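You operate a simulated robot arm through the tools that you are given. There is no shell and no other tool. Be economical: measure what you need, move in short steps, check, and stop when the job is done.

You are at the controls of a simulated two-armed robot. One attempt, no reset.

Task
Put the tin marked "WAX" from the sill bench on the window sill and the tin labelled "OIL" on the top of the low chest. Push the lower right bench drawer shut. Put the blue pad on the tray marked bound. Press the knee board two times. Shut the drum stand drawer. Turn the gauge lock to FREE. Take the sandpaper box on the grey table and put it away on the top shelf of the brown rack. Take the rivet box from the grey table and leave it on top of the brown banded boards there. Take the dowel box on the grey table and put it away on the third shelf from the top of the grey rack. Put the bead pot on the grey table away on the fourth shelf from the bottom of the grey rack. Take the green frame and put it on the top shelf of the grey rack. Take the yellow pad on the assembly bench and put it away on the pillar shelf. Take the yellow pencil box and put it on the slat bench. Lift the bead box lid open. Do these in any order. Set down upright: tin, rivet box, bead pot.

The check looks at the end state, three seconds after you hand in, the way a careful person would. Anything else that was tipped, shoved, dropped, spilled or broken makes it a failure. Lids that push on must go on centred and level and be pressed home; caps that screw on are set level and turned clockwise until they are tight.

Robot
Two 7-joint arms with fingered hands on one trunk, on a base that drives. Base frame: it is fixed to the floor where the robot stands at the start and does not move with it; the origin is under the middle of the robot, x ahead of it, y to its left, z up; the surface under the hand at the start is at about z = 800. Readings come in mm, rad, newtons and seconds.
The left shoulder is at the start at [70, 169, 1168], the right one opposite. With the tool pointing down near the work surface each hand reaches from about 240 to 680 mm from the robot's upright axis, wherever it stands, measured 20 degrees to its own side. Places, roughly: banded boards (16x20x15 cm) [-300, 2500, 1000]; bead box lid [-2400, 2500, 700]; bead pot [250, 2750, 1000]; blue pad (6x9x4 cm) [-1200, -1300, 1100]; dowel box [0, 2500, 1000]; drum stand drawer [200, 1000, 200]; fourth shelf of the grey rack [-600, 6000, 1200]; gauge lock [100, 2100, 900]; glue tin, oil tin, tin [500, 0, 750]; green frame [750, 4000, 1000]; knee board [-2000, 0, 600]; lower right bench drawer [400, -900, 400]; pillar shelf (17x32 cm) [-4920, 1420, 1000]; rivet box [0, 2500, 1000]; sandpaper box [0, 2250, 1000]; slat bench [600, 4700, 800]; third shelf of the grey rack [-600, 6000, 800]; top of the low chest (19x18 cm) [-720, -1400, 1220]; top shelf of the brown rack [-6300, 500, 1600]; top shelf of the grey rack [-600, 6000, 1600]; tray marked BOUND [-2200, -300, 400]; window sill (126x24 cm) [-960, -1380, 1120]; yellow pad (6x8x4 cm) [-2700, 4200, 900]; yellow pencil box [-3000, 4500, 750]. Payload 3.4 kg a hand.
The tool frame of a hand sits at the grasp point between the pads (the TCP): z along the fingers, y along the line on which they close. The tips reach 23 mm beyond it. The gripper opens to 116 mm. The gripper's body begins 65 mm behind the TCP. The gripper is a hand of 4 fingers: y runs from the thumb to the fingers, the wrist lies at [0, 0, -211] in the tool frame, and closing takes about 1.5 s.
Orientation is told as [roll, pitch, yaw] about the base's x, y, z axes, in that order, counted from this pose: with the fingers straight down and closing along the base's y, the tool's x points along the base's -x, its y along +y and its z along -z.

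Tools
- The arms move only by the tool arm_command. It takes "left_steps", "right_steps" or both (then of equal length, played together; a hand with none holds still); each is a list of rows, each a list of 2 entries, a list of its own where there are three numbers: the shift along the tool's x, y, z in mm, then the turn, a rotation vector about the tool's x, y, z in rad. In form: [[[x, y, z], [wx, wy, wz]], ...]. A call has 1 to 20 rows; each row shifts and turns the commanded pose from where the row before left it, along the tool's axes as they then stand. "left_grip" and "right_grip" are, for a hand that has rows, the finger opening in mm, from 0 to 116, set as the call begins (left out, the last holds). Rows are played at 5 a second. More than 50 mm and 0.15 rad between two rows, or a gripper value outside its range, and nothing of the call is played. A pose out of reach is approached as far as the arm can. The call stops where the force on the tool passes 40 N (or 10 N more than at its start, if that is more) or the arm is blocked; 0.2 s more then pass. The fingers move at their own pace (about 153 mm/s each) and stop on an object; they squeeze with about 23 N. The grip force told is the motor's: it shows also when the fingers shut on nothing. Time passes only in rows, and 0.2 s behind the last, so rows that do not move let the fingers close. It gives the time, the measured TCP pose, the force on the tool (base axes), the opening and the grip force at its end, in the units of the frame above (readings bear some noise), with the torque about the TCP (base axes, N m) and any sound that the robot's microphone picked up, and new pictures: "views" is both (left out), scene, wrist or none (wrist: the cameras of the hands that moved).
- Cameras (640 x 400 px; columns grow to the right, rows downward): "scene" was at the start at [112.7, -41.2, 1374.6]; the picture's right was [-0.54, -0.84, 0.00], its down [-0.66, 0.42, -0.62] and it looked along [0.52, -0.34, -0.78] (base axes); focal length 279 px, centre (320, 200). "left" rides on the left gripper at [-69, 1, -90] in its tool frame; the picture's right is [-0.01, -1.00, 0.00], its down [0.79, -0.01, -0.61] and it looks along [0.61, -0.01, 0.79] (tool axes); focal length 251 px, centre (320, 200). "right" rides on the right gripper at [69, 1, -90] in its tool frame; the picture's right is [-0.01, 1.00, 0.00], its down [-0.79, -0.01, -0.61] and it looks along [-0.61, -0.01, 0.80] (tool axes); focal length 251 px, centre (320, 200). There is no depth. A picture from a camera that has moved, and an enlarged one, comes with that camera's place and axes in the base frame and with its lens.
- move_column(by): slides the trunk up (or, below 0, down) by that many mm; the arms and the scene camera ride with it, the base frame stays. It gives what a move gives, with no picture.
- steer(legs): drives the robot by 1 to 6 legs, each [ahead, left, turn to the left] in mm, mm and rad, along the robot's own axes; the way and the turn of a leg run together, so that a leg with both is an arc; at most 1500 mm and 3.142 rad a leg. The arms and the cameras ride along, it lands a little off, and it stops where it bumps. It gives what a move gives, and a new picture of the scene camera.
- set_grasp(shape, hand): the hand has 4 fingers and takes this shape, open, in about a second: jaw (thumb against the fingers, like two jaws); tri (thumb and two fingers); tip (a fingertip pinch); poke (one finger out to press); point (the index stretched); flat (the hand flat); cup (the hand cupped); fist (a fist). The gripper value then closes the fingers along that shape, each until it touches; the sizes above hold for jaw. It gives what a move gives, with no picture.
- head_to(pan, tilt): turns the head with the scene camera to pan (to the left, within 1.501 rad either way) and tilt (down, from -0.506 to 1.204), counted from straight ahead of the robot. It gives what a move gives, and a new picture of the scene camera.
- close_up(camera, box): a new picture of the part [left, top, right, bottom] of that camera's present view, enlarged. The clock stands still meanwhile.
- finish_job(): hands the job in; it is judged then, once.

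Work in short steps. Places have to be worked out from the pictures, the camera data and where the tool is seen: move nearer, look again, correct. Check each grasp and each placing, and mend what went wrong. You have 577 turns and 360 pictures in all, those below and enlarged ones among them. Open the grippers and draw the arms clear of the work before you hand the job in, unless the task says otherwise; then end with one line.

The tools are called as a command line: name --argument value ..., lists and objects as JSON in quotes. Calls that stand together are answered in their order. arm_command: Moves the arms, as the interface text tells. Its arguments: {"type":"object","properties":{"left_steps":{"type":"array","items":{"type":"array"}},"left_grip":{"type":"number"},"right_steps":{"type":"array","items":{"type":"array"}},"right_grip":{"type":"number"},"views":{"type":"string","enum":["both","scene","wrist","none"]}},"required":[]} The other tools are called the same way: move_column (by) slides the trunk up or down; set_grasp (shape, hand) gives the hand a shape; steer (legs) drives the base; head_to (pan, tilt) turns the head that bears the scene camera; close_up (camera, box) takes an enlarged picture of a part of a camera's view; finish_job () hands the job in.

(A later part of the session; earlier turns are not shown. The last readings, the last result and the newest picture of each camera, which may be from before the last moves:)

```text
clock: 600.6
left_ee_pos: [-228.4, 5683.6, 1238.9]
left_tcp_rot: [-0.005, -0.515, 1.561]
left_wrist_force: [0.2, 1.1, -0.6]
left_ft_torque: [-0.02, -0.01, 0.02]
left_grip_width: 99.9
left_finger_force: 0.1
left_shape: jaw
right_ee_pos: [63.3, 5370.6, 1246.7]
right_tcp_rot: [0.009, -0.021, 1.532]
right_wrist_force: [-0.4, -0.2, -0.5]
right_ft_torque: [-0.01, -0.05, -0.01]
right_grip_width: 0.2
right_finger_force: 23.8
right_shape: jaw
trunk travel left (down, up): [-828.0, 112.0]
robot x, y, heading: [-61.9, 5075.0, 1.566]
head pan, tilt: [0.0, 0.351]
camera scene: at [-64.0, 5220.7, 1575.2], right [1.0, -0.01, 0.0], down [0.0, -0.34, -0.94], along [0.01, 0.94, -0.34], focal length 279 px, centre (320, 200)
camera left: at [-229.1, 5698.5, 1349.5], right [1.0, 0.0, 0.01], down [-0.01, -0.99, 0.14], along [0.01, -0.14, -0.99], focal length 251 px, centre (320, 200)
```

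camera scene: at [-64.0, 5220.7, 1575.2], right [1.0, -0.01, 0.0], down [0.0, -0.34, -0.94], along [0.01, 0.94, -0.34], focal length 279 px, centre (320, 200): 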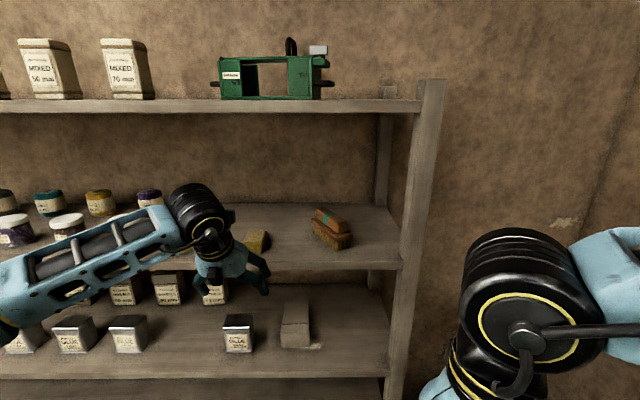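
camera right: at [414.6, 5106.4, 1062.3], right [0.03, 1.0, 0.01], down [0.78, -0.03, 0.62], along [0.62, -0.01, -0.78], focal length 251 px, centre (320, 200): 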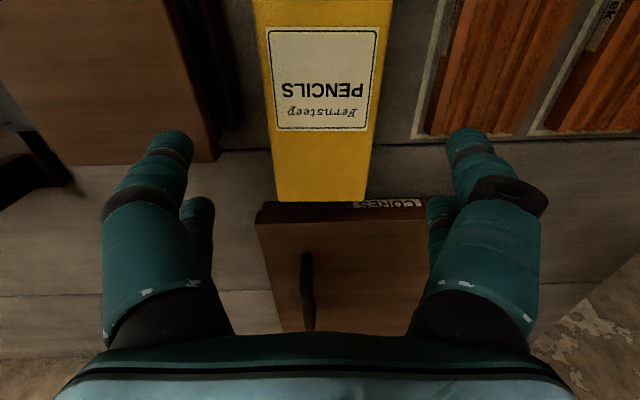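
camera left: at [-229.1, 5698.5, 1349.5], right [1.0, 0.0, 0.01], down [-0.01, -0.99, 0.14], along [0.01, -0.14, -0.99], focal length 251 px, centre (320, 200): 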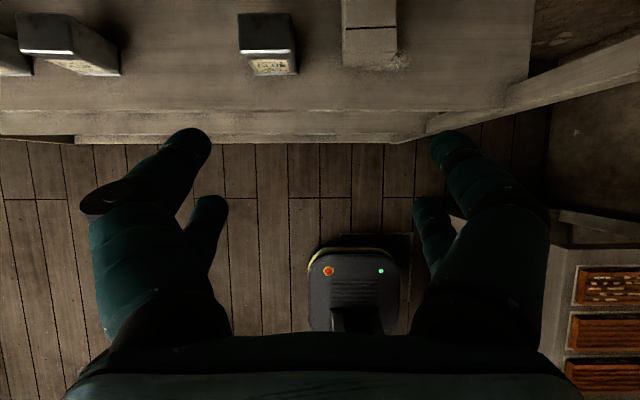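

The brush is back as it was. I'll drive ahead 195 mm and close on the pad.

steer --legs '[[197, 0, 0]]'

arm_command --left_steps '[[[0, 0, 0], [0, 0, 0]], [[0, 0, 0], [0, 0, 0]], [[0, 0, 0], [0, 0, 0]], [[0, 0, 0], [0, 0, 0]], [[0, 0, 0], [0, 0, 0]], [[-10, 0, -17], [0, 0, 0]]]' --left_grip 0 --views "wrist"

```text
clock: 602.2
left_ee_pos: [-226.6, 5878.4, 1240.2]
left_tcp_rot: [-0.003, -0.518, 1.558]
left_wrist_force: [-0.1, -0.1, 0.6]
left_ft_torque: [0.03, 0.03, 0.02]
left_grip_width: 99.8
left_finger_force: 0.2
left_shape: jaw
right_ee_pos: [64.7, 5565.7, 1248.0]
right_tcp_rot: [0.009, -0.023, 1.532]
right_wrist_force: [1.1, 0.2, 0.6]
right_ft_torque: [0.01, 0.0, 0.01]
right_grip_width: 0.0
right_finger_force: 22.9
right_shape: jaw
trunk travel left (down, up): [-828.0, 112.0]
robot x, y, heading: [-63.4, 5279.4, 1.565]
head pan, tilt: [0.0, 0.351]
camera scene: at [-62.9, 5414.5, 1575.8], right [1.0, -0.01, 0.0], down [0.0, -0.34, -0.94], along [0.01, 0.94, -0.34], focal length 279 px, centre (320, 200)
```

scene: 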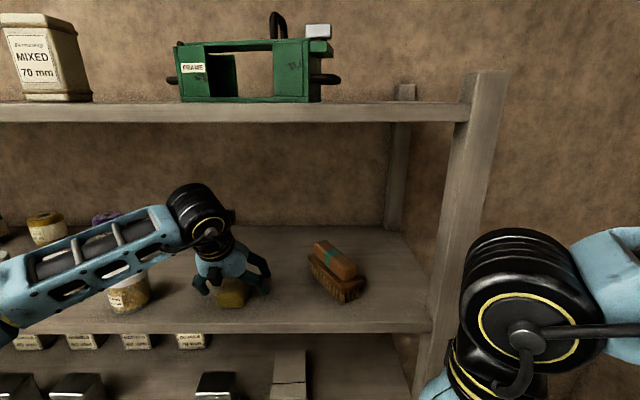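

```text
clock: 603.6
left_ee_pos: [-226.9, 5882.6, 1258.9]
left_tcp_rot: [-0.005, -0.514, 1.559]
left_wrist_force: [-0.7, -0.9, -0.6]
left_ft_torque: [-0.04, -0.01, 0.0]
left_grip_width: 48.2
left_finger_force: 23.4
left_shape: jaw
right_ee_pos: [64.8, 5570.5, 1247.3]
right_tcp_rot: [0.008, -0.021, 1.533]
right_wrist_force: [0.6, -0.3, 0.0]
right_ft_torque: [-0.04, 0.02, 0.03]
right_grip_width: 0.0
right_finger_force: 23.4
right_shape: jaw
trunk travel left (down, up): [-828.0, 112.0]
robot x, y, heading: [-63.9, 5276.5, 1.557]
head pan, tilt: [0.0, 0.351]
camera left: at [-227.3, 5897.5, 1369.3], right [1.0, -0.01, 0.01], down [-0.01, -0.99, 0.14], along [0.01, -0.14, -0.99], focal length 251 px, centre (320, 200)
```

left: 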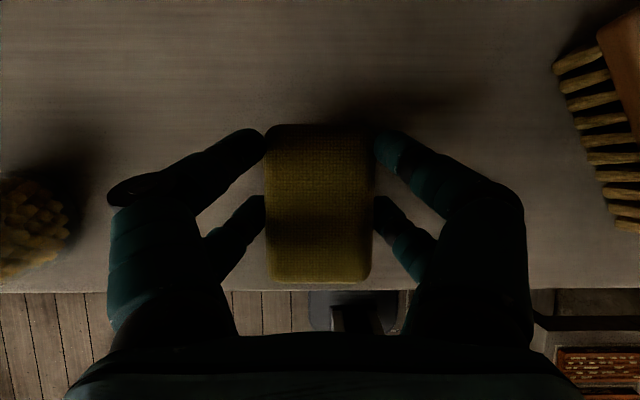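

The pad is back in hand. Now for the sandpaper box: I'll draw the left hand in and drive round to the front of the grey table.

arm_command --left_steps '[[[-10, 0, -17], [0, 0, 0]], [[34.8, 0, -19.6], [0, 0, 0]], [[34.8, 0, -19.6], [0, 0, 0]], [[34.8, 0, -19.6], [0, 0, 0]], [[34.8, 0, -19.6], [0, 0, 0]], [[34.8, 0, -19.6], [0, 0, 0]]]' --views "none"

steer --legs '[[-340, 0, 0.01], [0, 280, 0], [-1400, 0, 0], [0, 815, 0], [-1500, 0, 0], [-480, 0, 0]]'

steer --legs '[[0, -950, 0], [150, 0, 0]]'

head_to --pan 0 --tilt 0.6

```text
clock: 605.0
left_ee_pos: [-230.8, 5679.5, 1275.9]
left_tcp_rot: [-0.004, -0.517, 1.561]
left_wrist_force: [0.5, -1.1, -0.4]
left_ft_torque: [-0.01, 0.0, -0.02]
left_grip_width: 48.0
left_finger_force: 23.2
left_shape: jaw
right_ee_pos: [64.1, 5567.4, 1247.4]
right_tcp_rot: [0.009, -0.022, 1.533]
right_wrist_force: [-0.3, 0.0, 1.3]
right_ft_torque: [0.01, -0.02, -0.01]
right_grip_width: 0.1
right_finger_force: 23.3
right_shape: jaw
trunk travel left (down, up): [-828.0, 112.0]
robot x, y, heading: [-62.9, 5275.2, 1.568]
head pan, tilt: [0.0, 0.351]
```

```text
clock: 628.9
left_ee_pos: [-1308.8, 1937.3, 1274.8]
left_tcp_rot: [-0.003, -0.514, 1.574]
left_wrist_force: [-0.7, 0.1, -0.4]
left_ft_torque: [0.01, -0.01, 0.04]
left_grip_width: 48.1
left_finger_force: 23.2
left_shape: jaw
right_ee_pos: [-1012.2, 1829.2, 1247.4]
right_tcp_rot: [0.008, -0.019, 1.549]
right_wrist_force: [-0.1, 0.5, -0.3]
right_ft_torque: [-0.01, 0.03, -0.01]
right_grip_width: 0.0
right_finger_force: 22.9
right_shape: jaw
trunk travel left (down, up): [-828.0, 112.0]
robot x, y, heading: [-1136.8, 1531.5, 1.586]
head pan, tilt: [0.0, 0.351]
camera scene: at [-1138.1, 1677.1, 1575.0], right [1.0, 0.01, 0.0], down [0.0, -0.35, -0.94], along [-0.01, 0.94, -0.35], focal length 279 px, centre (320, 200)
```

scene: 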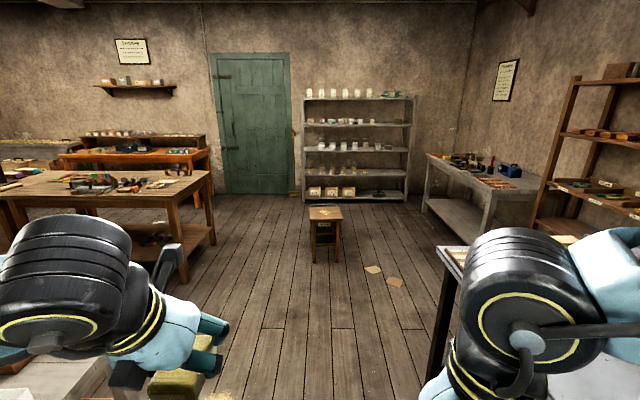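

```text
clock: 634.8
left_ee_pos: [-380.0, 2094.2, 1276.3]
left_tcp_rot: [-0.005, -0.519, 1.583]
left_wrist_force: [-0.7, -0.5, -0.3]
left_ft_torque: [0.03, 0.01, -0.01]
left_grip_width: 48.0
left_finger_force: 23.0
left_shape: jaw
right_ee_pos: [-83.2, 1988.2, 1248.0]
right_tcp_rot: [0.011, -0.025, 1.56]
right_wrist_force: [-0.2, -0.2, 0.0]
right_ft_torque: [0.05, 0.0, 0.01]
right_grip_width: 0.0
right_finger_force: 23.2
right_shape: jaw
trunk travel left (down, up): [-828.0, 112.0]
robot x, y, heading: [-204.3, 1693.0, 1.589]
head pan, tilt: [0.0, 0.351]
camera scene: at [-206.4, 1834.2, 1575.7], right [1.0, 0.02, 0.0], down [0.01, -0.34, -0.94], along [-0.02, 0.94, -0.34], focal length 279 px, centre (320, 200)
```

scene: 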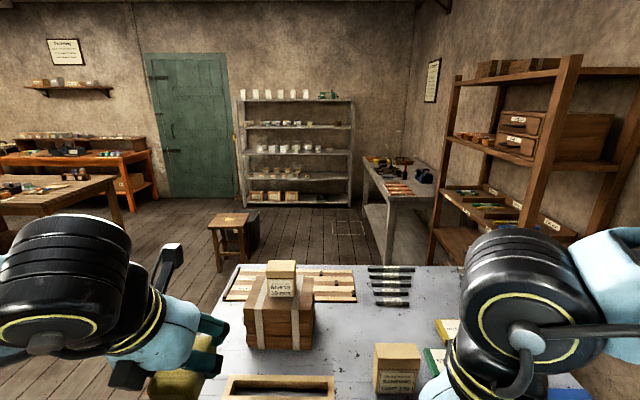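

```text
clock: 635.6
left_ee_pos: [-380.6, 2096.5, 1274.1]
left_tcp_rot: [-0.004, -0.516, 1.583]
left_wrist_force: [0.4, -0.1, -1.2]
left_ft_torque: [0.03, -0.03, -0.03]
left_grip_width: 48.1
left_finger_force: 23.2
left_shape: jaw
right_ee_pos: [-81.7, 1991.8, 1246.3]
right_tcp_rot: [0.01, -0.021, 1.558]
right_wrist_force: [0.8, 0.3, 0.2]
right_ft_torque: [-0.01, 0.03, 0.0]
right_grip_width: 0.1
right_finger_force: 23.4
right_shape: jaw
trunk travel left (down, up): [-828.0, 112.0]
robot x, y, heading: [-202.7, 1697.2, 1.588]
head pan, tilt: [0.0, 0.6]
camera scene: at [-206.6, 1834.1, 1552.5], right [1.0, 0.02, 0.0], down [0.01, -0.56, -0.83], along [-0.02, 0.82, -0.56], focal length 279 px, centre (320, 200)
```

scene: 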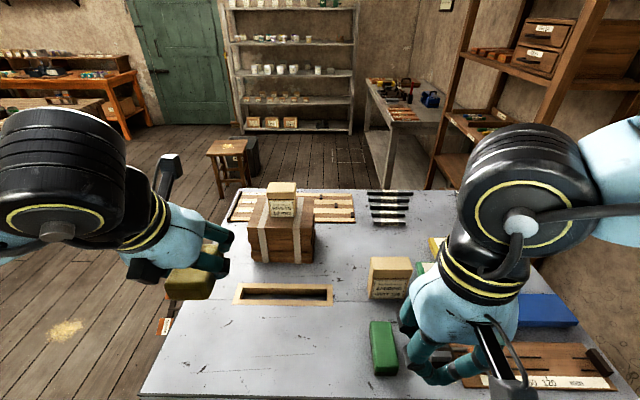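

The sandpaper box is at about (-28,2350). I'll lower the trunk 100 mm, step closer and bring the right hand over it.

move_column --by -100

steer --legs '[[110, 0, -0.018]]'

arm_command --right_steps '[[[-35, -7, 0], [0, 0, 0]], [[-35, -7, 0], [0, 0, 0]], [[-35, -7, 0], [0, 0, 0]], [[-35, -7, 0], [0, 0, 0]], [[-35, -7, 0], [0, 0, 0]], [[-35, -7, 0], [0, 0, 0]], [[-35, -7, 0], [0, 0, 0]], [[0, 0, 40], [0, 0, 0]], [[0, 0, 30], [0, 0, 0]]]' --right_grip 116 --views "wrist"

```text
clock: 636.9
left_ee_pos: [-380.2, 2096.6, 1175.0]
left_tcp_rot: [-0.003, -0.515, 1.586]
left_wrist_force: [-0.6, -0.6, -0.1]
left_ft_torque: [-0.01, -0.02, -0.05]
left_grip_width: 48.0
left_finger_force: 23.0
left_shape: jaw
right_ee_pos: [-82.0, 1992.1, 1148.8]
right_tcp_rot: [0.01, -0.02, 1.558]
right_wrist_force: [1.3, -0.3, 0.1]
right_ft_torque: [0.02, -0.05, -0.01]
right_grip_width: 0.0
right_finger_force: 22.9
right_shape: jaw
trunk travel left (down, up): [-728.0, 212.0]
robot x, y, heading: [-202.8, 1694.2, 1.582]
head pan, tilt: [0.0, 0.6]
```

```text
clock: 638.1
left_ee_pos: [-373.8, 2207.8, 1175.9]
left_tcp_rot: [-0.003, -0.517, 1.565]
left_wrist_force: [0.1, 1.1, -1.5]
left_ft_torque: [0.0, 0.01, 0.0]
left_grip_width: 48.1
left_finger_force: 23.4
left_shape: jaw
right_ee_pos: [-78.3, 2096.4, 1148.0]
right_tcp_rot: [0.008, -0.023, 1.542]
right_wrist_force: [-0.6, 0.1, 0.3]
right_ft_torque: [0.01, 0.0, -0.02]
right_grip_width: 0.0
right_finger_force: 22.9
right_shape: jaw
trunk travel left (down, up): [-728.0, 212.0]
robot x, y, heading: [-200.5, 1800.4, 1.571]
head pan, tilt: [0.0, 0.6]
camera scene: at [-205.2, 1940.6, 1452.7], right [1.0, 0.0, 0.0], down [0.0, -0.56, -0.83], along [0.0, 0.83, -0.56], focal length 279 px, centre (320, 200)
```

scene: 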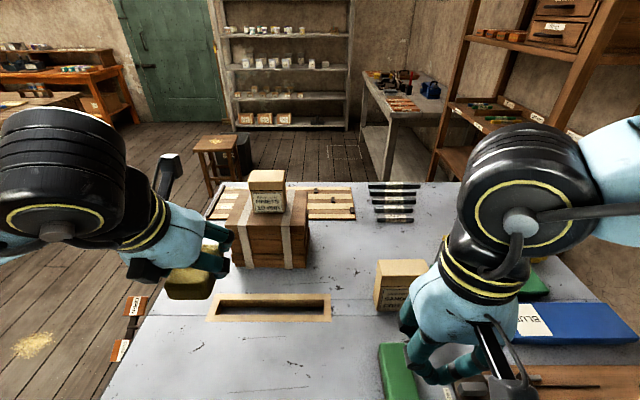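

```text
clock: 640.1
left_ee_pos: [-373.0, 2209.8, 1176.3]
left_tcp_rot: [-0.003, -0.516, 1.565]
left_wrist_force: [0.0, 0.0, -0.4]
left_ft_torque: [0.01, -0.02, 0.01]
left_grip_width: 48.2
left_finger_force: 22.7
left_shape: jaw
right_ee_pos: [-22.2, 2343.1, 1082.5]
right_tcp_rot: [0.01, -0.021, 1.54]
right_wrist_force: [-0.5, -0.3, -0.8]
right_ft_torque: [-0.02, -0.03, 0.01]
right_grip_width: 115.8
right_finger_force: 0.1
right_shape: jaw
trunk travel left (down, up): [-728.0, 212.0]
robot x, y, heading: [-200.6, 1806.4, 1.572]
head pan, tilt: [0.0, 0.6]
camera right: at [-23.8, 2274.4, 1171.7], right [-1.0, 0.04, 0.01], down [0.04, 0.78, 0.62], along [0.02, 0.62, -0.78], focal length 251 px, centre (320, 200)
```

right: 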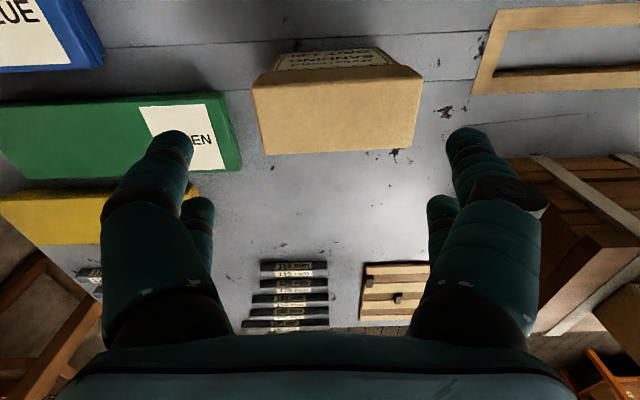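

The box is about 100 mm wide, a snug fit. I'll correct 12 mm sideways, 7 mm back and 0.035 rad, descend to just above it and verify.

arm_command --right_steps '[[[7, 12, 15], [0, 0, -0.035]], [[0, 0, 27], [0, 0, 0]]]' --right_grip 116 --views "wrist"

```text
clock: 640.7
left_ee_pos: [-373.1, 2209.3, 1175.4]
left_tcp_rot: [0.0, -0.515, 1.565]
left_wrist_force: [0.7, -0.1, 0.1]
left_ft_torque: [-0.01, 0.0, 0.01]
left_grip_width: 48.1
left_finger_force: 22.8
left_shape: jaw
right_ee_pos: [-34.4, 2336.4, 1041.0]
right_tcp_rot: [0.009, -0.021, 1.576]
right_wrist_force: [0.2, 0.3, 0.1]
right_ft_torque: [-0.03, 0.01, -0.01]
right_grip_width: 115.8
right_finger_force: 0.1
right_shape: jaw
trunk travel left (down, up): [-728.0, 212.0]
robot x, y, heading: [-199.7, 1804.8, 1.572]
head pan, tilt: [0.0, 0.6]
camera right: at [-32.6, 2267.9, 1129.1], right [-1.0, 0.0, 0.01], down [0.01, 0.78, 0.63], along [-0.01, 0.63, -0.78], focal length 251 px, centre (320, 200)
```

right: 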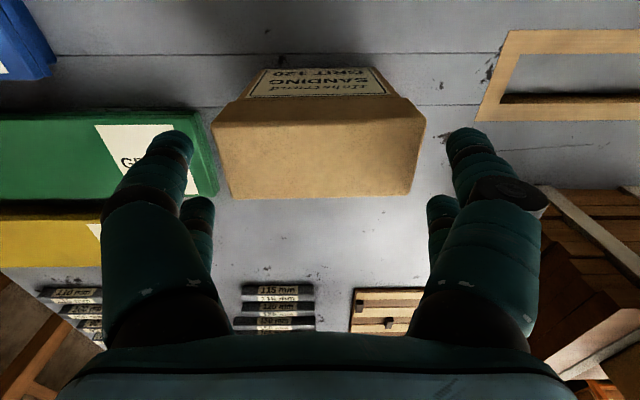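

Centred. I'll add 0.045 rad of rotation and descend to z 968, then close.

arm_command --right_steps '[[[0, 0, 5], [0, 0, -0.045]], [[0, 0, 23], [0, 0, 0]], [[0, 0, 23], [0, 0, 0]], [[0, 0, 22], [0, 0, 0]]]' --right_grip 116 --views "none"

arm_command --right_steps '[[[0, 0, 0], [0, 0, 0]], [[0, 0, 0], [0, 0, 0]], [[0, 0, 0], [0, 0, 0]], [[0, 0, 0], [0, 0, 0]], [[0, 0, -30], [0, 0, 0]], [[0, 0, -35], [0, 0, 0]]]' --right_grip 0 --views "wrist"

```text
clock: 641.8
left_ee_pos: [-376.0, 2205.5, 1177.1]
left_tcp_rot: [-0.006, -0.519, 1.567]
left_wrist_force: [0.2, 0.4, -0.4]
left_ft_torque: [0.02, 0.04, 0.01]
left_grip_width: 47.9
left_finger_force: 23.2
left_shape: jaw
right_ee_pos: [-25.9, 2325.4, 985.3]
right_tcp_rot: [0.019, -0.046, 1.621]
right_wrist_force: [-5.5, -4.3, 26.5]
right_ft_torque: [0.49, 0.06, 0.19]
right_grip_width: 115.6
right_finger_force: 0.0
right_shape: jaw
right hand out of reach, approached as far as the arm can: row 2, 3, 4
trunk travel left (down, up): [-728.0, 212.0]
robot x, y, heading: [-206.5, 1804.8, 1.575]
head pan, tilt: [0.0, 0.6]
stopped in row 4 (right hand): the force on the tool passed its limit at 47 N (the readings are from after the stop); the commanded pose is now the measured one
```

```text
clock: 643.1
left_ee_pos: [-375.4, 2206.7, 1178.0]
left_tcp_rot: [-0.005, -0.516, 1.567]
left_wrist_force: [-0.2, 0.0, -0.1]
left_ft_torque: [0.02, -0.02, -0.02]
left_grip_width: 48.2
left_finger_force: 22.8
left_shape: jaw
right_ee_pos: [-23.8, 2319.9, 1049.3]
right_tcp_rot: [0.015, -0.038, 1.62]
right_wrist_force: [0.1, 0.2, -1.2]
right_ft_torque: [-0.01, -0.02, 0.02]
right_grip_width: 48.8
right_finger_force: 23.1
right_shape: jaw
trunk travel left (down, up): [-728.0, 212.0]
robot x, y, heading: [-204.4, 1799.7, 1.572]
head pan, tilt: [0.0, 0.6]
camera right: at [-19.9, 2250.1, 1136.4], right [-1.0, -0.04, 0.01], down [-0.02, 0.77, 0.64], along [-0.04, 0.64, -0.77], focal length 251 px, centre (320, 200)
```

right: 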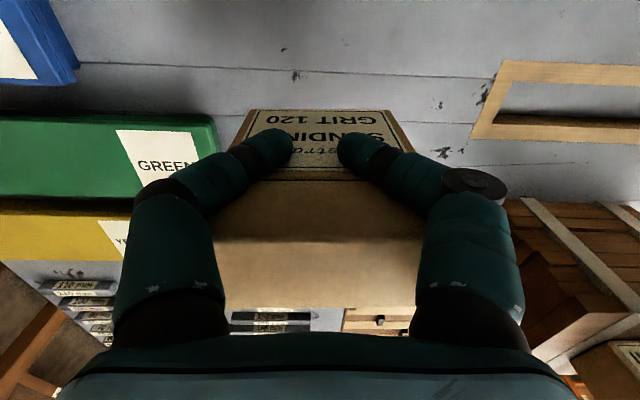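

The box is lifted, but the front finger pair closed just in front of it. For a secure carry I'll set it down, shift 12 mm forward and regrip.

arm_command --right_steps '[[[0, 0, 25], [0, 0, 0]], [[0, 0, 25], [0, 0, 0]], [[0, 0, 8], [0, 0, 0]], [[0, 0, 4], [0, 0, 0]], [[0, 0, 3], [0, 0, 0]]]' --views "none"

arm_command --right_steps '[[[0, 0, 0], [0, 0, 0]], [[0, 0, 0], [0, 0, 0]], [[0, 0, 0], [0, 0, 0]], [[0, 0, -8], [0, 0, 0]], [[-7, 0, 0], [0, 0, -0.0]], [[-7, 0, 0], [0, 0, 0]]]' --right_grip 116 --views "wrist"

```text
clock: 644.4
left_ee_pos: [-374.6, 2207.5, 1178.2]
left_tcp_rot: [-0.004, -0.517, 1.567]
left_wrist_force: [-0.3, -0.5, -0.8]
left_ft_torque: [0.03, -0.01, -0.01]
left_grip_width: 48.2
left_finger_force: 22.9
left_shape: jaw
right_ee_pos: [-24.0, 2325.1, 985.5]
right_tcp_rot: [0.016, -0.044, 1.621]
right_wrist_force: [3.8, 4.5, 22.0]
right_ft_torque: [0.06, -0.29, 0.03]
right_grip_width: 48.3
right_finger_force: 23.0
right_shape: jaw
trunk travel left (down, up): [-728.0, 212.0]
robot x, y, heading: [-205.7, 1805.6, 1.572]
head pan, tilt: [0.0, 0.6]
```

```text
clock: 645.8
left_ee_pos: [-372.7, 2209.4, 1175.5]
left_tcp_rot: [-0.004, -0.515, 1.566]
left_wrist_force: [-0.3, -0.2, -1.0]
left_ft_torque: [-0.03, 0.0, 0.04]
left_grip_width: 48.0
left_finger_force: 22.7
left_shape: jaw
right_ee_pos: [-21.1, 2337.0, 990.8]
right_tcp_rot: [0.014, -0.038, 1.62]
right_wrist_force: [0.0, -0.1, -1.4]
right_ft_torque: [-0.01, -0.04, 0.02]
right_grip_width: 115.6
right_finger_force: 0.0
right_shape: jaw
right hand out of reach, approached as far as the arm can: row 6
trunk travel left (down, up): [-728.0, 212.0]
robot x, y, heading: [-202.4, 1804.1, 1.573]
head pan, tilt: [0.0, 0.6]
camera right: at [-16.6, 2264.5, 1078.0], right [-1.0, -0.04, 0.02], down [-0.02, 0.77, 0.64], along [-0.04, 0.64, -0.77], focal length 251 px, centre (320, 200)
```

right: 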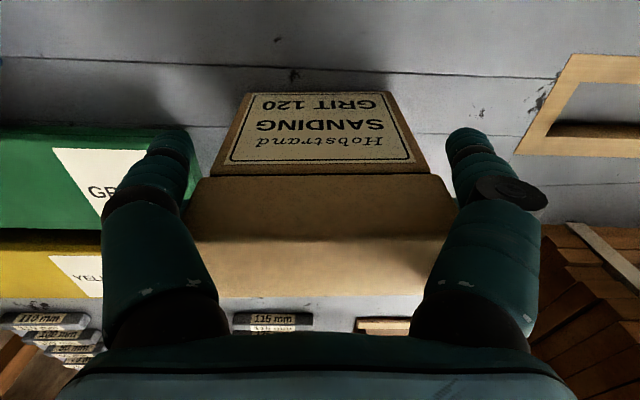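

Moving the base 14 mm forward will centre the fingers on the box. Then I'll close and lift.

steer --legs '[[16, 0, 0]]'

arm_command --right_steps '[[[0, 0, 0], [0, 0, 0]], [[0, 0, 0], [0, 0, 0]], [[0, 0, 0], [0, 0, 0]], [[0, 0, 0], [0, 0, 0]], [[0, 0, 0], [0, 0, 0]], [[0, 0, -30], [0, 0, 0]], [[0, 0, -40], [0, 0, 0]], [[0, 0, -40], [0, 0, 0]]]' --right_grip 0 --views "wrist"

```text
clock: 646.5
left_ee_pos: [-373.2, 2222.6, 1176.6]
left_tcp_rot: [-0.001, -0.516, 1.565]
left_wrist_force: [-0.3, -0.4, 0.1]
left_ft_torque: [0.0, -0.02, 0.0]
left_grip_width: 48.1
left_finger_force: 22.7
left_shape: jaw
right_ee_pos: [-21.3, 2349.8, 992.5]
right_tcp_rot: [0.017, -0.042, 1.62]
right_wrist_force: [-0.4, -0.3, 1.4]
right_ft_torque: [0.05, -0.07, 0.0]
right_grip_width: 116.0
right_finger_force: 0.1
right_shape: jaw
trunk travel left (down, up): [-728.0, 212.0]
robot x, y, heading: [-204.0, 1818.5, 1.572]
head pan, tilt: [0.0, 0.6]
camera scene: at [-204.3, 1955.4, 1452.7], right [1.0, 0.0, 0.0], down [0.0, -0.56, -0.83], along [0.0, 0.83, -0.56], focal length 279 px, centre (320, 200)
```

scene: 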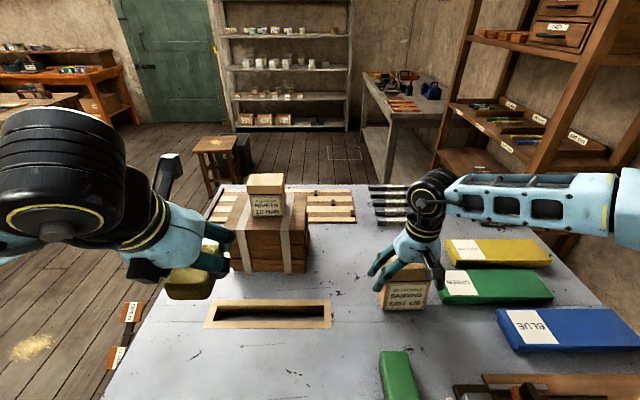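

```text
clock: 648.3
left_ee_pos: [-374.2, 2224.2, 1177.0]
left_tcp_rot: [-0.002, -0.514, 1.568]
left_wrist_force: [0.7, -0.7, -0.2]
left_ft_torque: [0.04, -0.01, -0.01]
left_grip_width: 48.1
left_finger_force: 23.3
left_shape: jaw
right_ee_pos: [-21.8, 2346.6, 1103.3]
right_tcp_rot: [0.016, -0.04, 1.621]
right_wrist_force: [-0.1, 1.0, -2.4]
right_ft_torque: [0.01, -0.03, -0.01]
right_grip_width: 95.3
right_finger_force: 22.5
right_shape: jaw
trunk travel left (down, up): [-728.0, 212.0]
robot x, y, heading: [-206.1, 1819.1, 1.579]
head pan, tilt: [0.0, 0.6]
camera right: at [-16.5, 2275.7, 1190.0], right [-1.0, -0.04, 0.02], down [-0.02, 0.77, 0.64], along [-0.04, 0.64, -0.77], focal length 251 px, centre (320, 200)
```

right: 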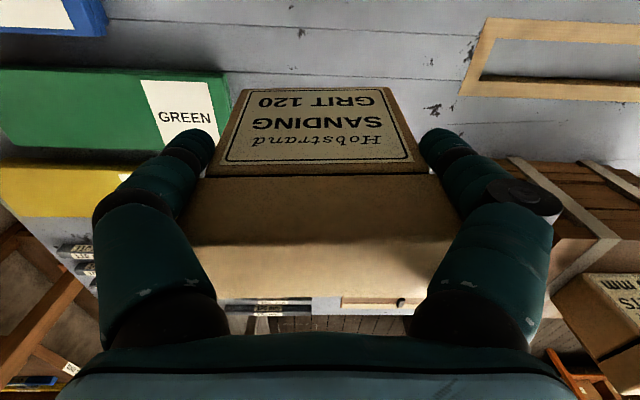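

The sandpaper box is firmly held (95 mm). I'll drive back to open floor, then west along the corridor toward the pillar shelf.

steer --legs '[[-130, 0, 0], [0, 1200, 0], [-1080, 0, 0], [0, 0, 1.57], [1450, 0, 0]]'

head_to --pan -0.3 --tilt 0.3

```text
clock: 671.0
left_ee_pos: [-3254.7, 457.4, 1175.9]
left_tcp_rot: [-0.002, -0.514, 3.143]
left_wrist_force: [0.3, -0.4, -0.5]
left_ft_torque: [0.0, 0.02, 0.01]
left_grip_width: 48.1
left_finger_force: 23.1
left_shape: jaw
right_ee_pos: [-3379.0, 809.1, 1102.2]
right_tcp_rot: [0.017, -0.037, -3.087]
right_wrist_force: [-0.2, 1.3, -2.5]
right_ft_torque: [0.01, -0.02, 0.0]
right_grip_width: 95.1
right_finger_force: 23.5
right_shape: jaw
trunk travel left (down, up): [-728.0, 212.0]
robot x, y, heading: [-2851.8, 628.5, -3.135]
head pan, tilt: [0.0, 0.6]
camera scene: at [-2990.8, 627.8, 1452.5], right [-0.01, 1.0, 0.0], down [0.57, 0.0, -0.82], along [-0.82, 0.0, -0.57], focal length 279 px, centre (320, 200)
```

scene: 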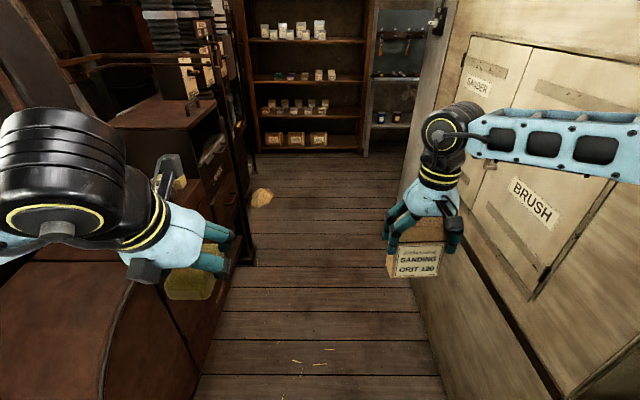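

```text
clock: 671.8
left_ee_pos: [-3256.0, 456.3, 1175.2]
left_tcp_rot: [-0.002, -0.515, 3.142]
left_wrist_force: [-0.5, -0.2, -1.4]
left_ft_torque: [-0.02, -0.02, 0.0]
left_grip_width: 48.1
left_finger_force: 22.8
left_shape: jaw
right_ee_pos: [-3379.4, 808.4, 1102.3]
right_tcp_rot: [0.016, -0.038, -3.088]
right_wrist_force: [-0.6, 0.1, -1.8]
right_ft_torque: [0.02, -0.02, 0.0]
right_grip_width: 95.0
right_finger_force: 22.7
right_shape: jaw
trunk travel left (down, up): [-728.0, 212.0]
robot x, y, heading: [-2851.8, 626.6, -3.138]
head pan, tilt: [-0.3, 0.3]
camera scene: at [-2992.3, 655.3, 1479.8], right [0.29, 0.96, 0.0], down [0.28, -0.09, -0.95], along [-0.91, 0.28, -0.3], focal length 279 px, centre (320, 200)
```

scene: 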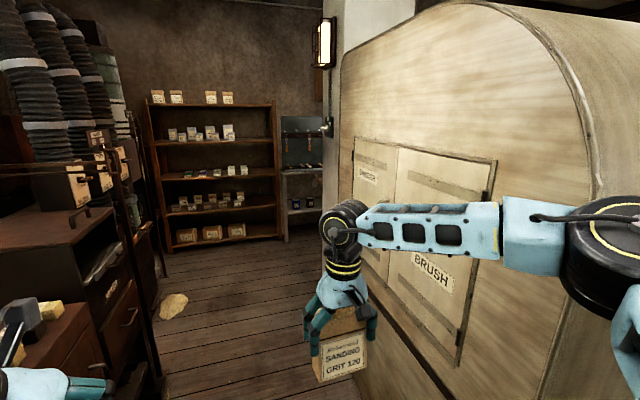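

The corridor is clear with the brown rack at its end (front at x about -6130). The pillar is past the kiln on the right, so I'll drive on and look right.

steer --legs '[[1300, 0, 0], [1000, 0, 0]]'

head_to --pan -1.3 --tilt 0.4

```text
clock: 677.6
left_ee_pos: [-4483.4, 453.8, 1175.1]
left_tcp_rot: [0.0, -0.509, -3.139]
left_wrist_force: [0.1, 0.7, -0.3]
left_ft_torque: [0.02, 0.01, 0.01]
left_grip_width: 48.2
left_finger_force: 23.1
left_shape: jaw
right_ee_pos: [-4608.2, 807.6, 1103.4]
right_tcp_rot: [0.015, -0.041, -3.09]
right_wrist_force: [-0.1, -0.4, -1.5]
right_ft_torque: [0.02, -0.01, -0.02]
right_grip_width: 94.9
right_finger_force: 23.0
right_shape: jaw
trunk travel left (down, up): [-728.0, 212.0]
robot x, y, heading: [-4085.6, 625.6, -3.136]
head pan, tilt: [-0.3, 0.3]
stopped in leg 1: the robot was blocked; the commanded pose is now the measured one
camera scene: at [-4219.4, 654.6, 1480.6], right [0.29, 0.96, 0.0], down [0.28, -0.09, -0.96], along [-0.92, 0.28, -0.29], focal length 279 px, centre (320, 200)
```

scene: 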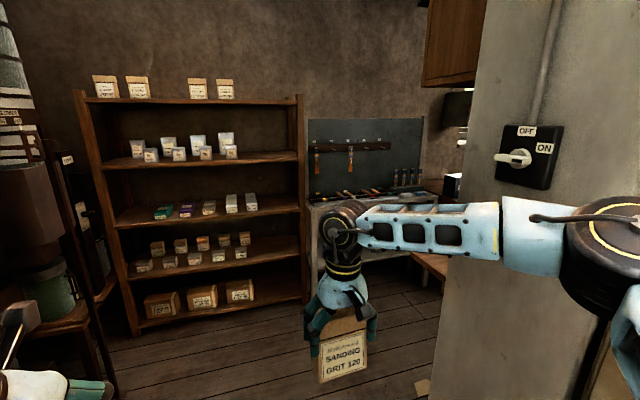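

```text
clock: 678.9
left_ee_pos: [-4483.1, 453.6, 1175.9]
left_tcp_rot: [0.0, -0.511, -3.141]
left_wrist_force: [-0.6, 0.5, -0.7]
left_ft_torque: [0.04, -0.01, -0.02]
left_grip_width: 48.6
left_finger_force: 22.8
left_shape: jaw
right_ee_pos: [-4607.1, 807.3, 1103.6]
right_tcp_rot: [0.017, -0.043, -3.09]
right_wrist_force: [-0.2, 0.1, -1.4]
right_ft_torque: [-0.03, -0.01, 0.02]
right_grip_width: 95.0
right_finger_force: 22.4
right_shape: jaw
trunk travel left (down, up): [-728.0, 212.0]
robot x, y, heading: [-4084.7, 625.5, -3.136]
head pan, tilt: [-1.3, 0.4]
camera scene: at [-4154.6, 716.2, 1470.9], right [0.96, 0.27, 0.0], down [0.1, -0.38, -0.92], along [-0.25, 0.89, -0.39], focal length 279 px, centre (320, 200)
```

scene: 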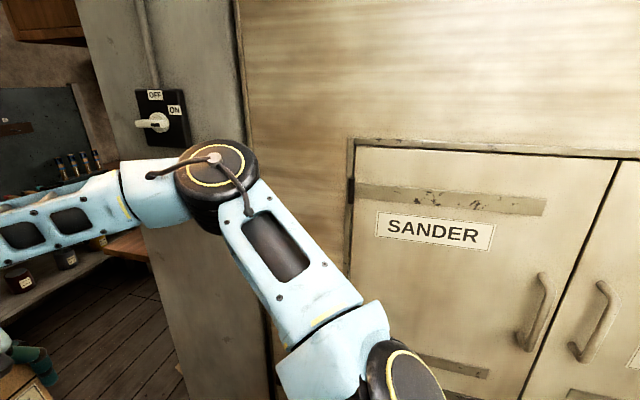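

Something blocked me on this stretch. I'll look to the left side to see what the left arm is near.

head_to --pan 0.8 --tilt 0.45

```text
clock: 680.9
left_ee_pos: [-4482.8, 453.6, 1176.3]
left_tcp_rot: [0.0, -0.515, -3.14]
left_wrist_force: [-0.9, -0.2, -0.9]
left_ft_torque: [-0.02, 0.0, 0.02]
left_grip_width: 48.2
left_finger_force: 23.5
left_shape: jaw
right_ee_pos: [-4607.2, 807.9, 1104.0]
right_tcp_rot: [0.017, -0.044, -3.09]
right_wrist_force: [-0.9, 0.3, -3.0]
right_ft_torque: [0.04, -0.02, -0.01]
right_grip_width: 95.1
right_finger_force: 23.0
right_shape: jaw
trunk travel left (down, up): [-728.0, 212.0]
robot x, y, heading: [-4081.9, 627.2, -3.14]
head pan, tilt: [0.799, 0.45]
camera scene: at [-4193.0, 560.9, 1466.7], right [-0.72, 0.69, 0.0], down [0.3, 0.31, -0.9], along [-0.63, -0.65, -0.43], focal length 279 px, centre (320, 200)
```

scene: 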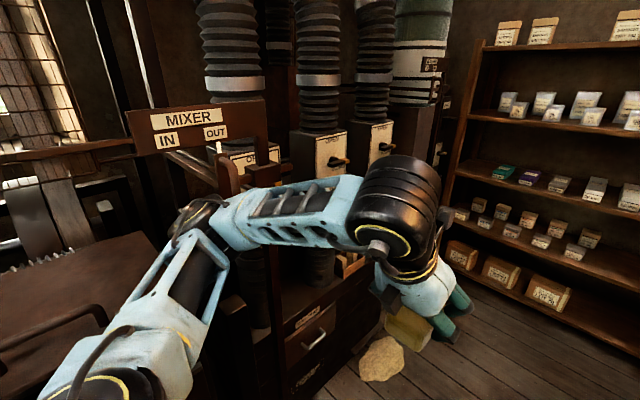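

My left elbow is against the MIXER machine. I'll back off, bring the left hand inward, shift 70 mm right and go on.

steer --legs '[[-60, 0, 0], [0, -70, 0]]'

arm_command --left_steps '[[[-26, -35, 15], [0, 0, 0]], [[-26, -35, 15], [0, 0, 0]], [[-26, -35, 15], [0, 0, 0]], [[0, -30, 0], [0, 0, 0]]]' --views "none"

steer --legs '[[1000, 0, 0]]'

```text
clock: 682.5
left_ee_pos: [-4430.1, 517.2, 1173.4]
left_tcp_rot: [-0.005, -0.506, -3.133]
left_wrist_force: [-0.4, -0.2, 0.0]
left_ft_torque: [0.07, -0.01, -0.01]
left_grip_width: 48.0
left_finger_force: 23.0
left_shape: jaw
right_ee_pos: [-4554.4, 868.9, 1103.3]
right_tcp_rot: [0.012, -0.037, -3.086]
right_wrist_force: [-0.3, -0.5, -1.9]
right_ft_torque: [-0.03, -0.02, 0.0]
right_grip_width: 94.9
right_finger_force: 22.7
right_shape: jaw
trunk travel left (down, up): [-728.0, 212.0]
robot x, y, heading: [-4026.6, 694.2, -3.13]
head pan, tilt: [0.799, 0.45]
camera scene: at [-4141.8, 622.3, 1465.6], right [-0.72, 0.69, 0.0], down [0.3, 0.32, -0.9], along [-0.62, -0.65, -0.44], focal length 279 px, centre (320, 200)
```

scene: 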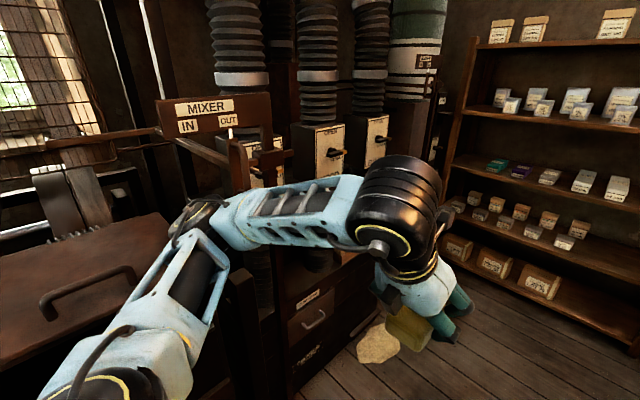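

```text
clock: 683.5
left_ee_pos: [-4520.9, 656.8, 1168.6]
left_tcp_rot: [0.0, -0.507, -3.136]
left_wrist_force: [0.7, -0.5, 0.0]
left_ft_torque: [-0.01, -0.01, 0.0]
left_grip_width: 48.1
left_finger_force: 23.4
left_shape: jaw
right_ee_pos: [-4554.9, 874.4, 1102.4]
right_tcp_rot: [0.016, -0.038, -3.085]
right_wrist_force: [-0.1, -0.7, -2.3]
right_ft_torque: [0.0, 0.01, 0.01]
right_grip_width: 95.0
right_finger_force: 23.4
right_shape: jaw
trunk travel left (down, up): [-728.0, 212.0]
robot x, y, heading: [-4025.2, 697.9, -3.128]
head pan, tilt: [0.799, 0.45]
```

```text
clock: 688.7
left_ee_pos: [-5533.9, 624.2, 1169.4]
left_tcp_rot: [-0.001, -0.507, -3.113]
left_wrist_force: [-0.2, 0.8, -0.3]
left_ft_torque: [-0.01, 0.01, 0.01]
left_grip_width: 48.0
left_finger_force: 23.1
left_shape: jaw
right_ee_pos: [-5573.2, 842.0, 1101.6]
right_tcp_rot: [0.014, -0.038, -3.065]
right_wrist_force: [-0.1, 0.4, -1.8]
right_ft_torque: [0.01, -0.01, -0.02]
right_grip_width: 94.7
right_finger_force: 22.9
right_shape: jaw
trunk travel left (down, up): [-728.0, 212.0]
robot x, y, heading: [-5040.0, 677.9, -3.109]
head pan, tilt: [0.799, 0.45]
camera scene: at [-5153.9, 605.2, 1466.1], right [-0.74, 0.68, 0.0], down [0.29, 0.32, -0.9], along [-0.61, -0.66, -0.44], focal length 279 px, centre (320, 200)
```

scene: 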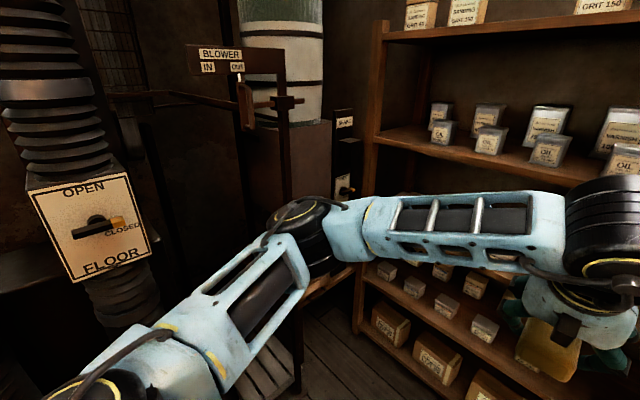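

I'm past the pillar's near side. I'll look at the brown rack's top shelf ahead.

move_column --by 205

head_to --pan -0.1 --tilt 0.1

```text
clock: 690.9
left_ee_pos: [-5534.6, 625.0, 1374.2]
left_tcp_rot: [-0.002, -0.508, -3.113]
left_wrist_force: [0.1, 0.6, -1.0]
left_ft_torque: [-0.01, -0.02, 0.01]
left_grip_width: 48.0
left_finger_force: 23.3
left_shape: jaw
right_ee_pos: [-5573.5, 842.4, 1306.1]
right_tcp_rot: [0.015, -0.038, -3.066]
right_wrist_force: [0.5, 0.1, -1.8]
right_ft_torque: [-0.02, -0.02, -0.01]
right_grip_width: 94.8
right_finger_force: 22.9
right_shape: jaw
trunk travel left (down, up): [-933.0, 7.0]
robot x, y, heading: [-5041.3, 675.1, -3.109]
head pan, tilt: [0.799, 0.45]
```

```text
clock: 692.1
left_ee_pos: [-5534.1, 624.8, 1374.8]
left_tcp_rot: [-0.002, -0.509, -3.116]
left_wrist_force: [-0.8, 0.0, -0.4]
left_ft_torque: [0.0, -0.02, 0.0]
left_grip_width: 48.1
left_finger_force: 23.1
left_shape: jaw
right_ee_pos: [-5573.0, 843.3, 1306.2]
right_tcp_rot: [0.016, -0.04, -3.066]
right_wrist_force: [0.4, -0.2, -1.3]
right_ft_torque: [0.02, -0.04, 0.0]
right_grip_width: 94.7
right_finger_force: 22.9
right_shape: jaw
trunk travel left (down, up): [-933.0, 7.0]
robot x, y, heading: [-5041.0, 676.9, -3.116]
head pan, tilt: [-0.099, 0.099]
camera scene: at [-5184.2, 679.2, 1703.6], right [0.07, 1.0, 0.0], down [0.1, -0.01, -0.99], along [-0.99, 0.07, -0.1], focal length 279 px, centre (320, 200)
```

scene: 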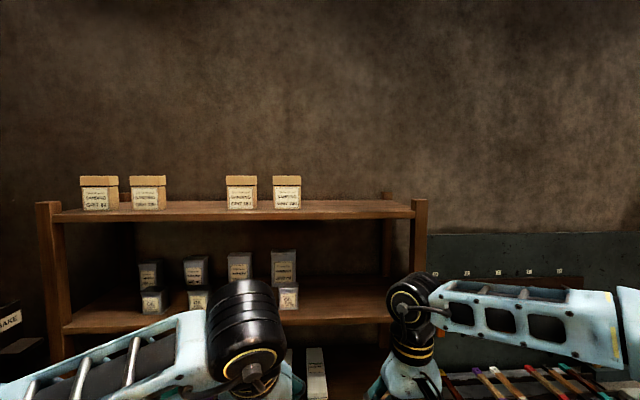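

The top shelf (z about 1563) holds the other SANDING boxes, with free space at y 700..990. I'll raise the right arm while drawing it in.

arm_command --right_steps '[[[14, 0, -38], [0, 0, 0]], [[14, 0, -38], [0, 0, 0]], [[14, 0, -38], [0, 0, 0]], [[14, 0, -38], [0, 0, 0]], [[14, 0, -38], [0, 0, 0]], [[14, 0, -38], [0, 0, 0]], [[14, 0, -38], [0, 0, 0]], [[14, 0, -38], [0, 0, 0]], [[14, 0, -38], [0, 0, 0]], [[14, 0, -38], [0, 0, 0]]]' --views "none"

```text
clock: 694.3
left_ee_pos: [-5533.2, 623.9, 1374.7]
left_tcp_rot: [-0.002, -0.51, -3.114]
left_wrist_force: [-0.3, 0.0, -0.6]
left_ft_torque: [-0.05, 0.01, 0.02]
left_grip_width: 48.0
left_finger_force: 22.6
left_shape: jaw
right_ee_pos: [-5394.1, 875.6, 1612.2]
right_tcp_rot: [0.02, -0.043, -3.064]
right_wrist_force: [0.5, -0.5, -2.3]
right_ft_torque: [0.01, -0.02, 0.02]
right_grip_width: 94.2
right_finger_force: 23.1
right_shape: jaw
right hand out of reach, approached as far as the arm can: row 8, 9, 10
trunk travel left (down, up): [-933.0, 7.0]
robot x, y, heading: [-5038.7, 677.7, -3.109]
head pan, tilt: [-0.099, 0.099]
```

An upright hand doesn't reach high enough, so I'll lay the box down like the dowel box: forward a bit, then tilt the hand 1.19 rad.

arm_command --right_steps '[[[-32, 8, 15], [0, 0, 0]], [[-32, 8, 15], [0, 0, 0]], [[-32, 8, 15], [0, 0, 0]], [[-32, 8, 15], [0, -0.1, 0]], [[0, 0, 0], [0, -0.136, 0]], [[0, 0, 0], [0, -0.136, 0]], [[0, 0, 0], [0, -0.136, 0]], [[0, 0, 0], [0, -0.136, 0]], [[0, 0, 0], [0, -0.136, 0]], [[0, 0, 0], [0, -0.136, 0]], [[0, 0, 0], [0, -0.136, 0]], [[0, 0, 0], [0, -0.136, 0]]]' --views "none"

arm_command --right_steps '[[[-33, 0, -13], [0, 0, 0]], [[-33, 0, -13], [0, 0, 0]], [[-33, 0, -13], [0, 0, 0]], [[-33, 0, -13], [0, 0, 0]]]' --views "scene"

```text
clock: 696.9
left_ee_pos: [-5534.0, 625.2, 1373.8]
left_tcp_rot: [-0.004, -0.507, -3.113]
left_wrist_force: [-0.5, 0.5, -0.3]
left_ft_torque: [-0.01, 0.01, 0.03]
left_grip_width: 48.1
left_finger_force: 23.3
left_shape: jaw
right_ee_pos: [-5512.5, 843.0, 1545.7]
right_tcp_rot: [0.05, -1.227, -3.11]
right_wrist_force: [-0.1, 1.0, -1.9]
right_ft_torque: [0.02, -0.06, 0.01]
right_grip_width: 84.1
right_finger_force: 22.7
right_shape: jaw
right hand out of reach, approached as far as the arm can: row 2, 3
trunk travel left (down, up): [-933.0, 7.0]
robot x, y, heading: [-5043.1, 676.8, -3.111]
head pan, tilt: [-0.099, 0.099]
```

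```text
clock: 697.9
left_ee_pos: [-5533.9, 624.6, 1375.0]
left_tcp_rot: [-0.003, -0.509, -3.115]
left_wrist_force: [-0.3, 0.3, -0.7]
left_ft_torque: [0.0, 0.0, 0.03]
left_grip_width: 48.0
left_finger_force: 22.9
left_shape: jaw
right_ee_pos: [-5508.2, 843.6, 1687.9]
right_tcp_rot: [0.044, -1.224, -3.105]
right_wrist_force: [-1.0, -0.3, -3.0]
right_ft_torque: [0.01, -0.09, -0.03]
right_grip_width: 82.0
right_finger_force: 23.2
right_shape: jaw
trunk travel left (down, up): [-933.0, 7.0]
robot x, y, heading: [-5041.2, 671.6, -3.115]
head pan, tilt: [-0.099, 0.099]
camera scene: at [-5183.7, 678.5, 1703.6], right [0.07, 1.0, 0.0], down [0.1, -0.01, -0.99], along [-0.99, 0.07, -0.1], focal length 279 px, centre (320, 200)
```

scene: 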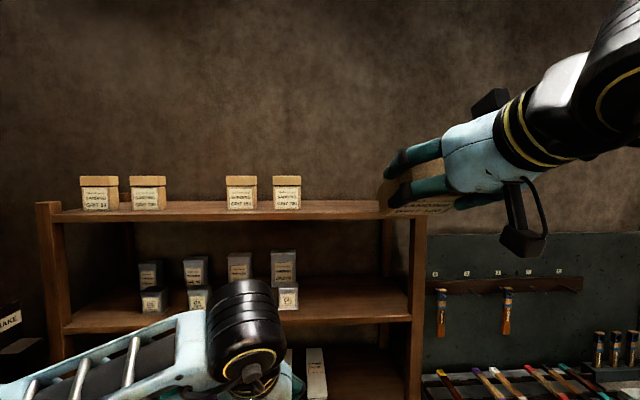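

The grip reading changed during the tilt. I'll check how the box sits in the hand.

close_up --camera "right" --box '[0, 0, 640, 400]'

```text
1.00 times, centred on (320, 200) of right (not enlarged: the box is as wide or as high as the picture)
camera zoom: at [-5401.3, 852.3, 1653.9], right [0.08, -1.0, 0.02], down [0.3, 0.05, 0.95], along [-0.95, -0.06, 0.3], focal length 251 px, centre (320, 200)
```

zoom: 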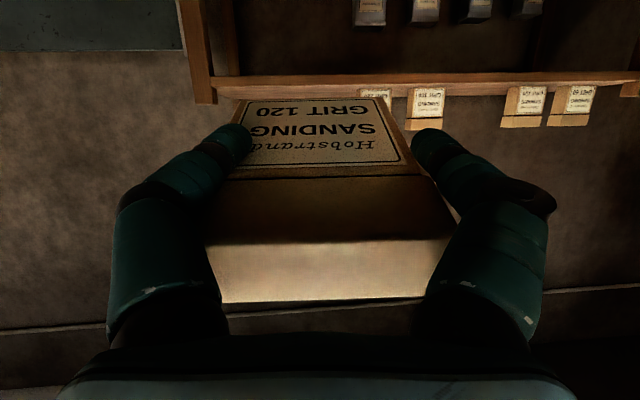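

Still held by the rear fingers. I'll draw the left hand back out of the way, then drive straight in toward the free spot.

arm_command --left_steps '[[[31.3, 0, -17.6], [0, 0, 0]], [[31.3, 0, -17.6], [0, 0, 0]], [[31.3, 0, -17.6], [0, 0, 0]], [[31.3, 0, -17.6], [0, 0, 0]], [[31.3, 0, -17.6], [0, 0, 0]], [[31.3, 0, -17.6], [0, 0, 0]]]' --views "none"

steer --legs '[[560, 0, 0]]'

```text
clock: 699.3
left_ee_pos: [-5319.6, 632.2, 1375.4]
left_tcp_rot: [-0.002, -0.507, -3.113]
left_wrist_force: [0.6, -0.4, -0.4]
left_ft_torque: [0.01, 0.03, 0.0]
left_grip_width: 47.9
left_finger_force: 23.3
left_shape: jaw
right_ee_pos: [-5508.4, 846.2, 1687.1]
right_tcp_rot: [0.05, -1.227, -3.11]
right_wrist_force: [0.1, -0.6, -2.5]
right_ft_torque: [0.02, -0.04, 0.01]
right_grip_width: 81.9
right_finger_force: 22.6
right_shape: jaw
trunk travel left (down, up): [-933.0, 7.0]
robot x, y, heading: [-5040.0, 675.9, -3.114]
head pan, tilt: [-0.099, 0.099]
```

```text
clock: 702.5
left_ee_pos: [-5873.6, 610.7, 1375.7]
left_tcp_rot: [-0.001, -0.51, -3.108]
left_wrist_force: [0.5, 0.9, -0.2]
left_ft_torque: [-0.02, 0.01, 0.0]
left_grip_width: 47.7
left_finger_force: 22.6
left_shape: jaw
right_ee_pos: [-6064.3, 824.6, 1686.9]
right_tcp_rot: [0.049, -1.228, -3.103]
right_wrist_force: [0.2, 0.5, -1.5]
right_ft_torque: [0.01, -0.05, -0.01]
right_grip_width: 81.9
right_finger_force: 23.5
right_shape: jaw
trunk travel left (down, up): [-933.0, 7.0]
robot x, y, heading: [-5593.6, 655.1, -3.11]
head pan, tilt: [-0.099, 0.099]
camera scene: at [-5737.6, 660.5, 1703.9], right [0.06, 1.0, 0.0], down [0.1, -0.01, -1.0], along [-0.99, 0.06, -0.1], focal length 279 px, centre (320, 200)
```

scene: 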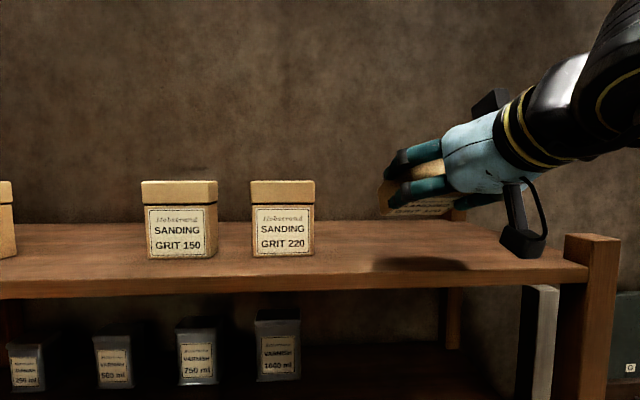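

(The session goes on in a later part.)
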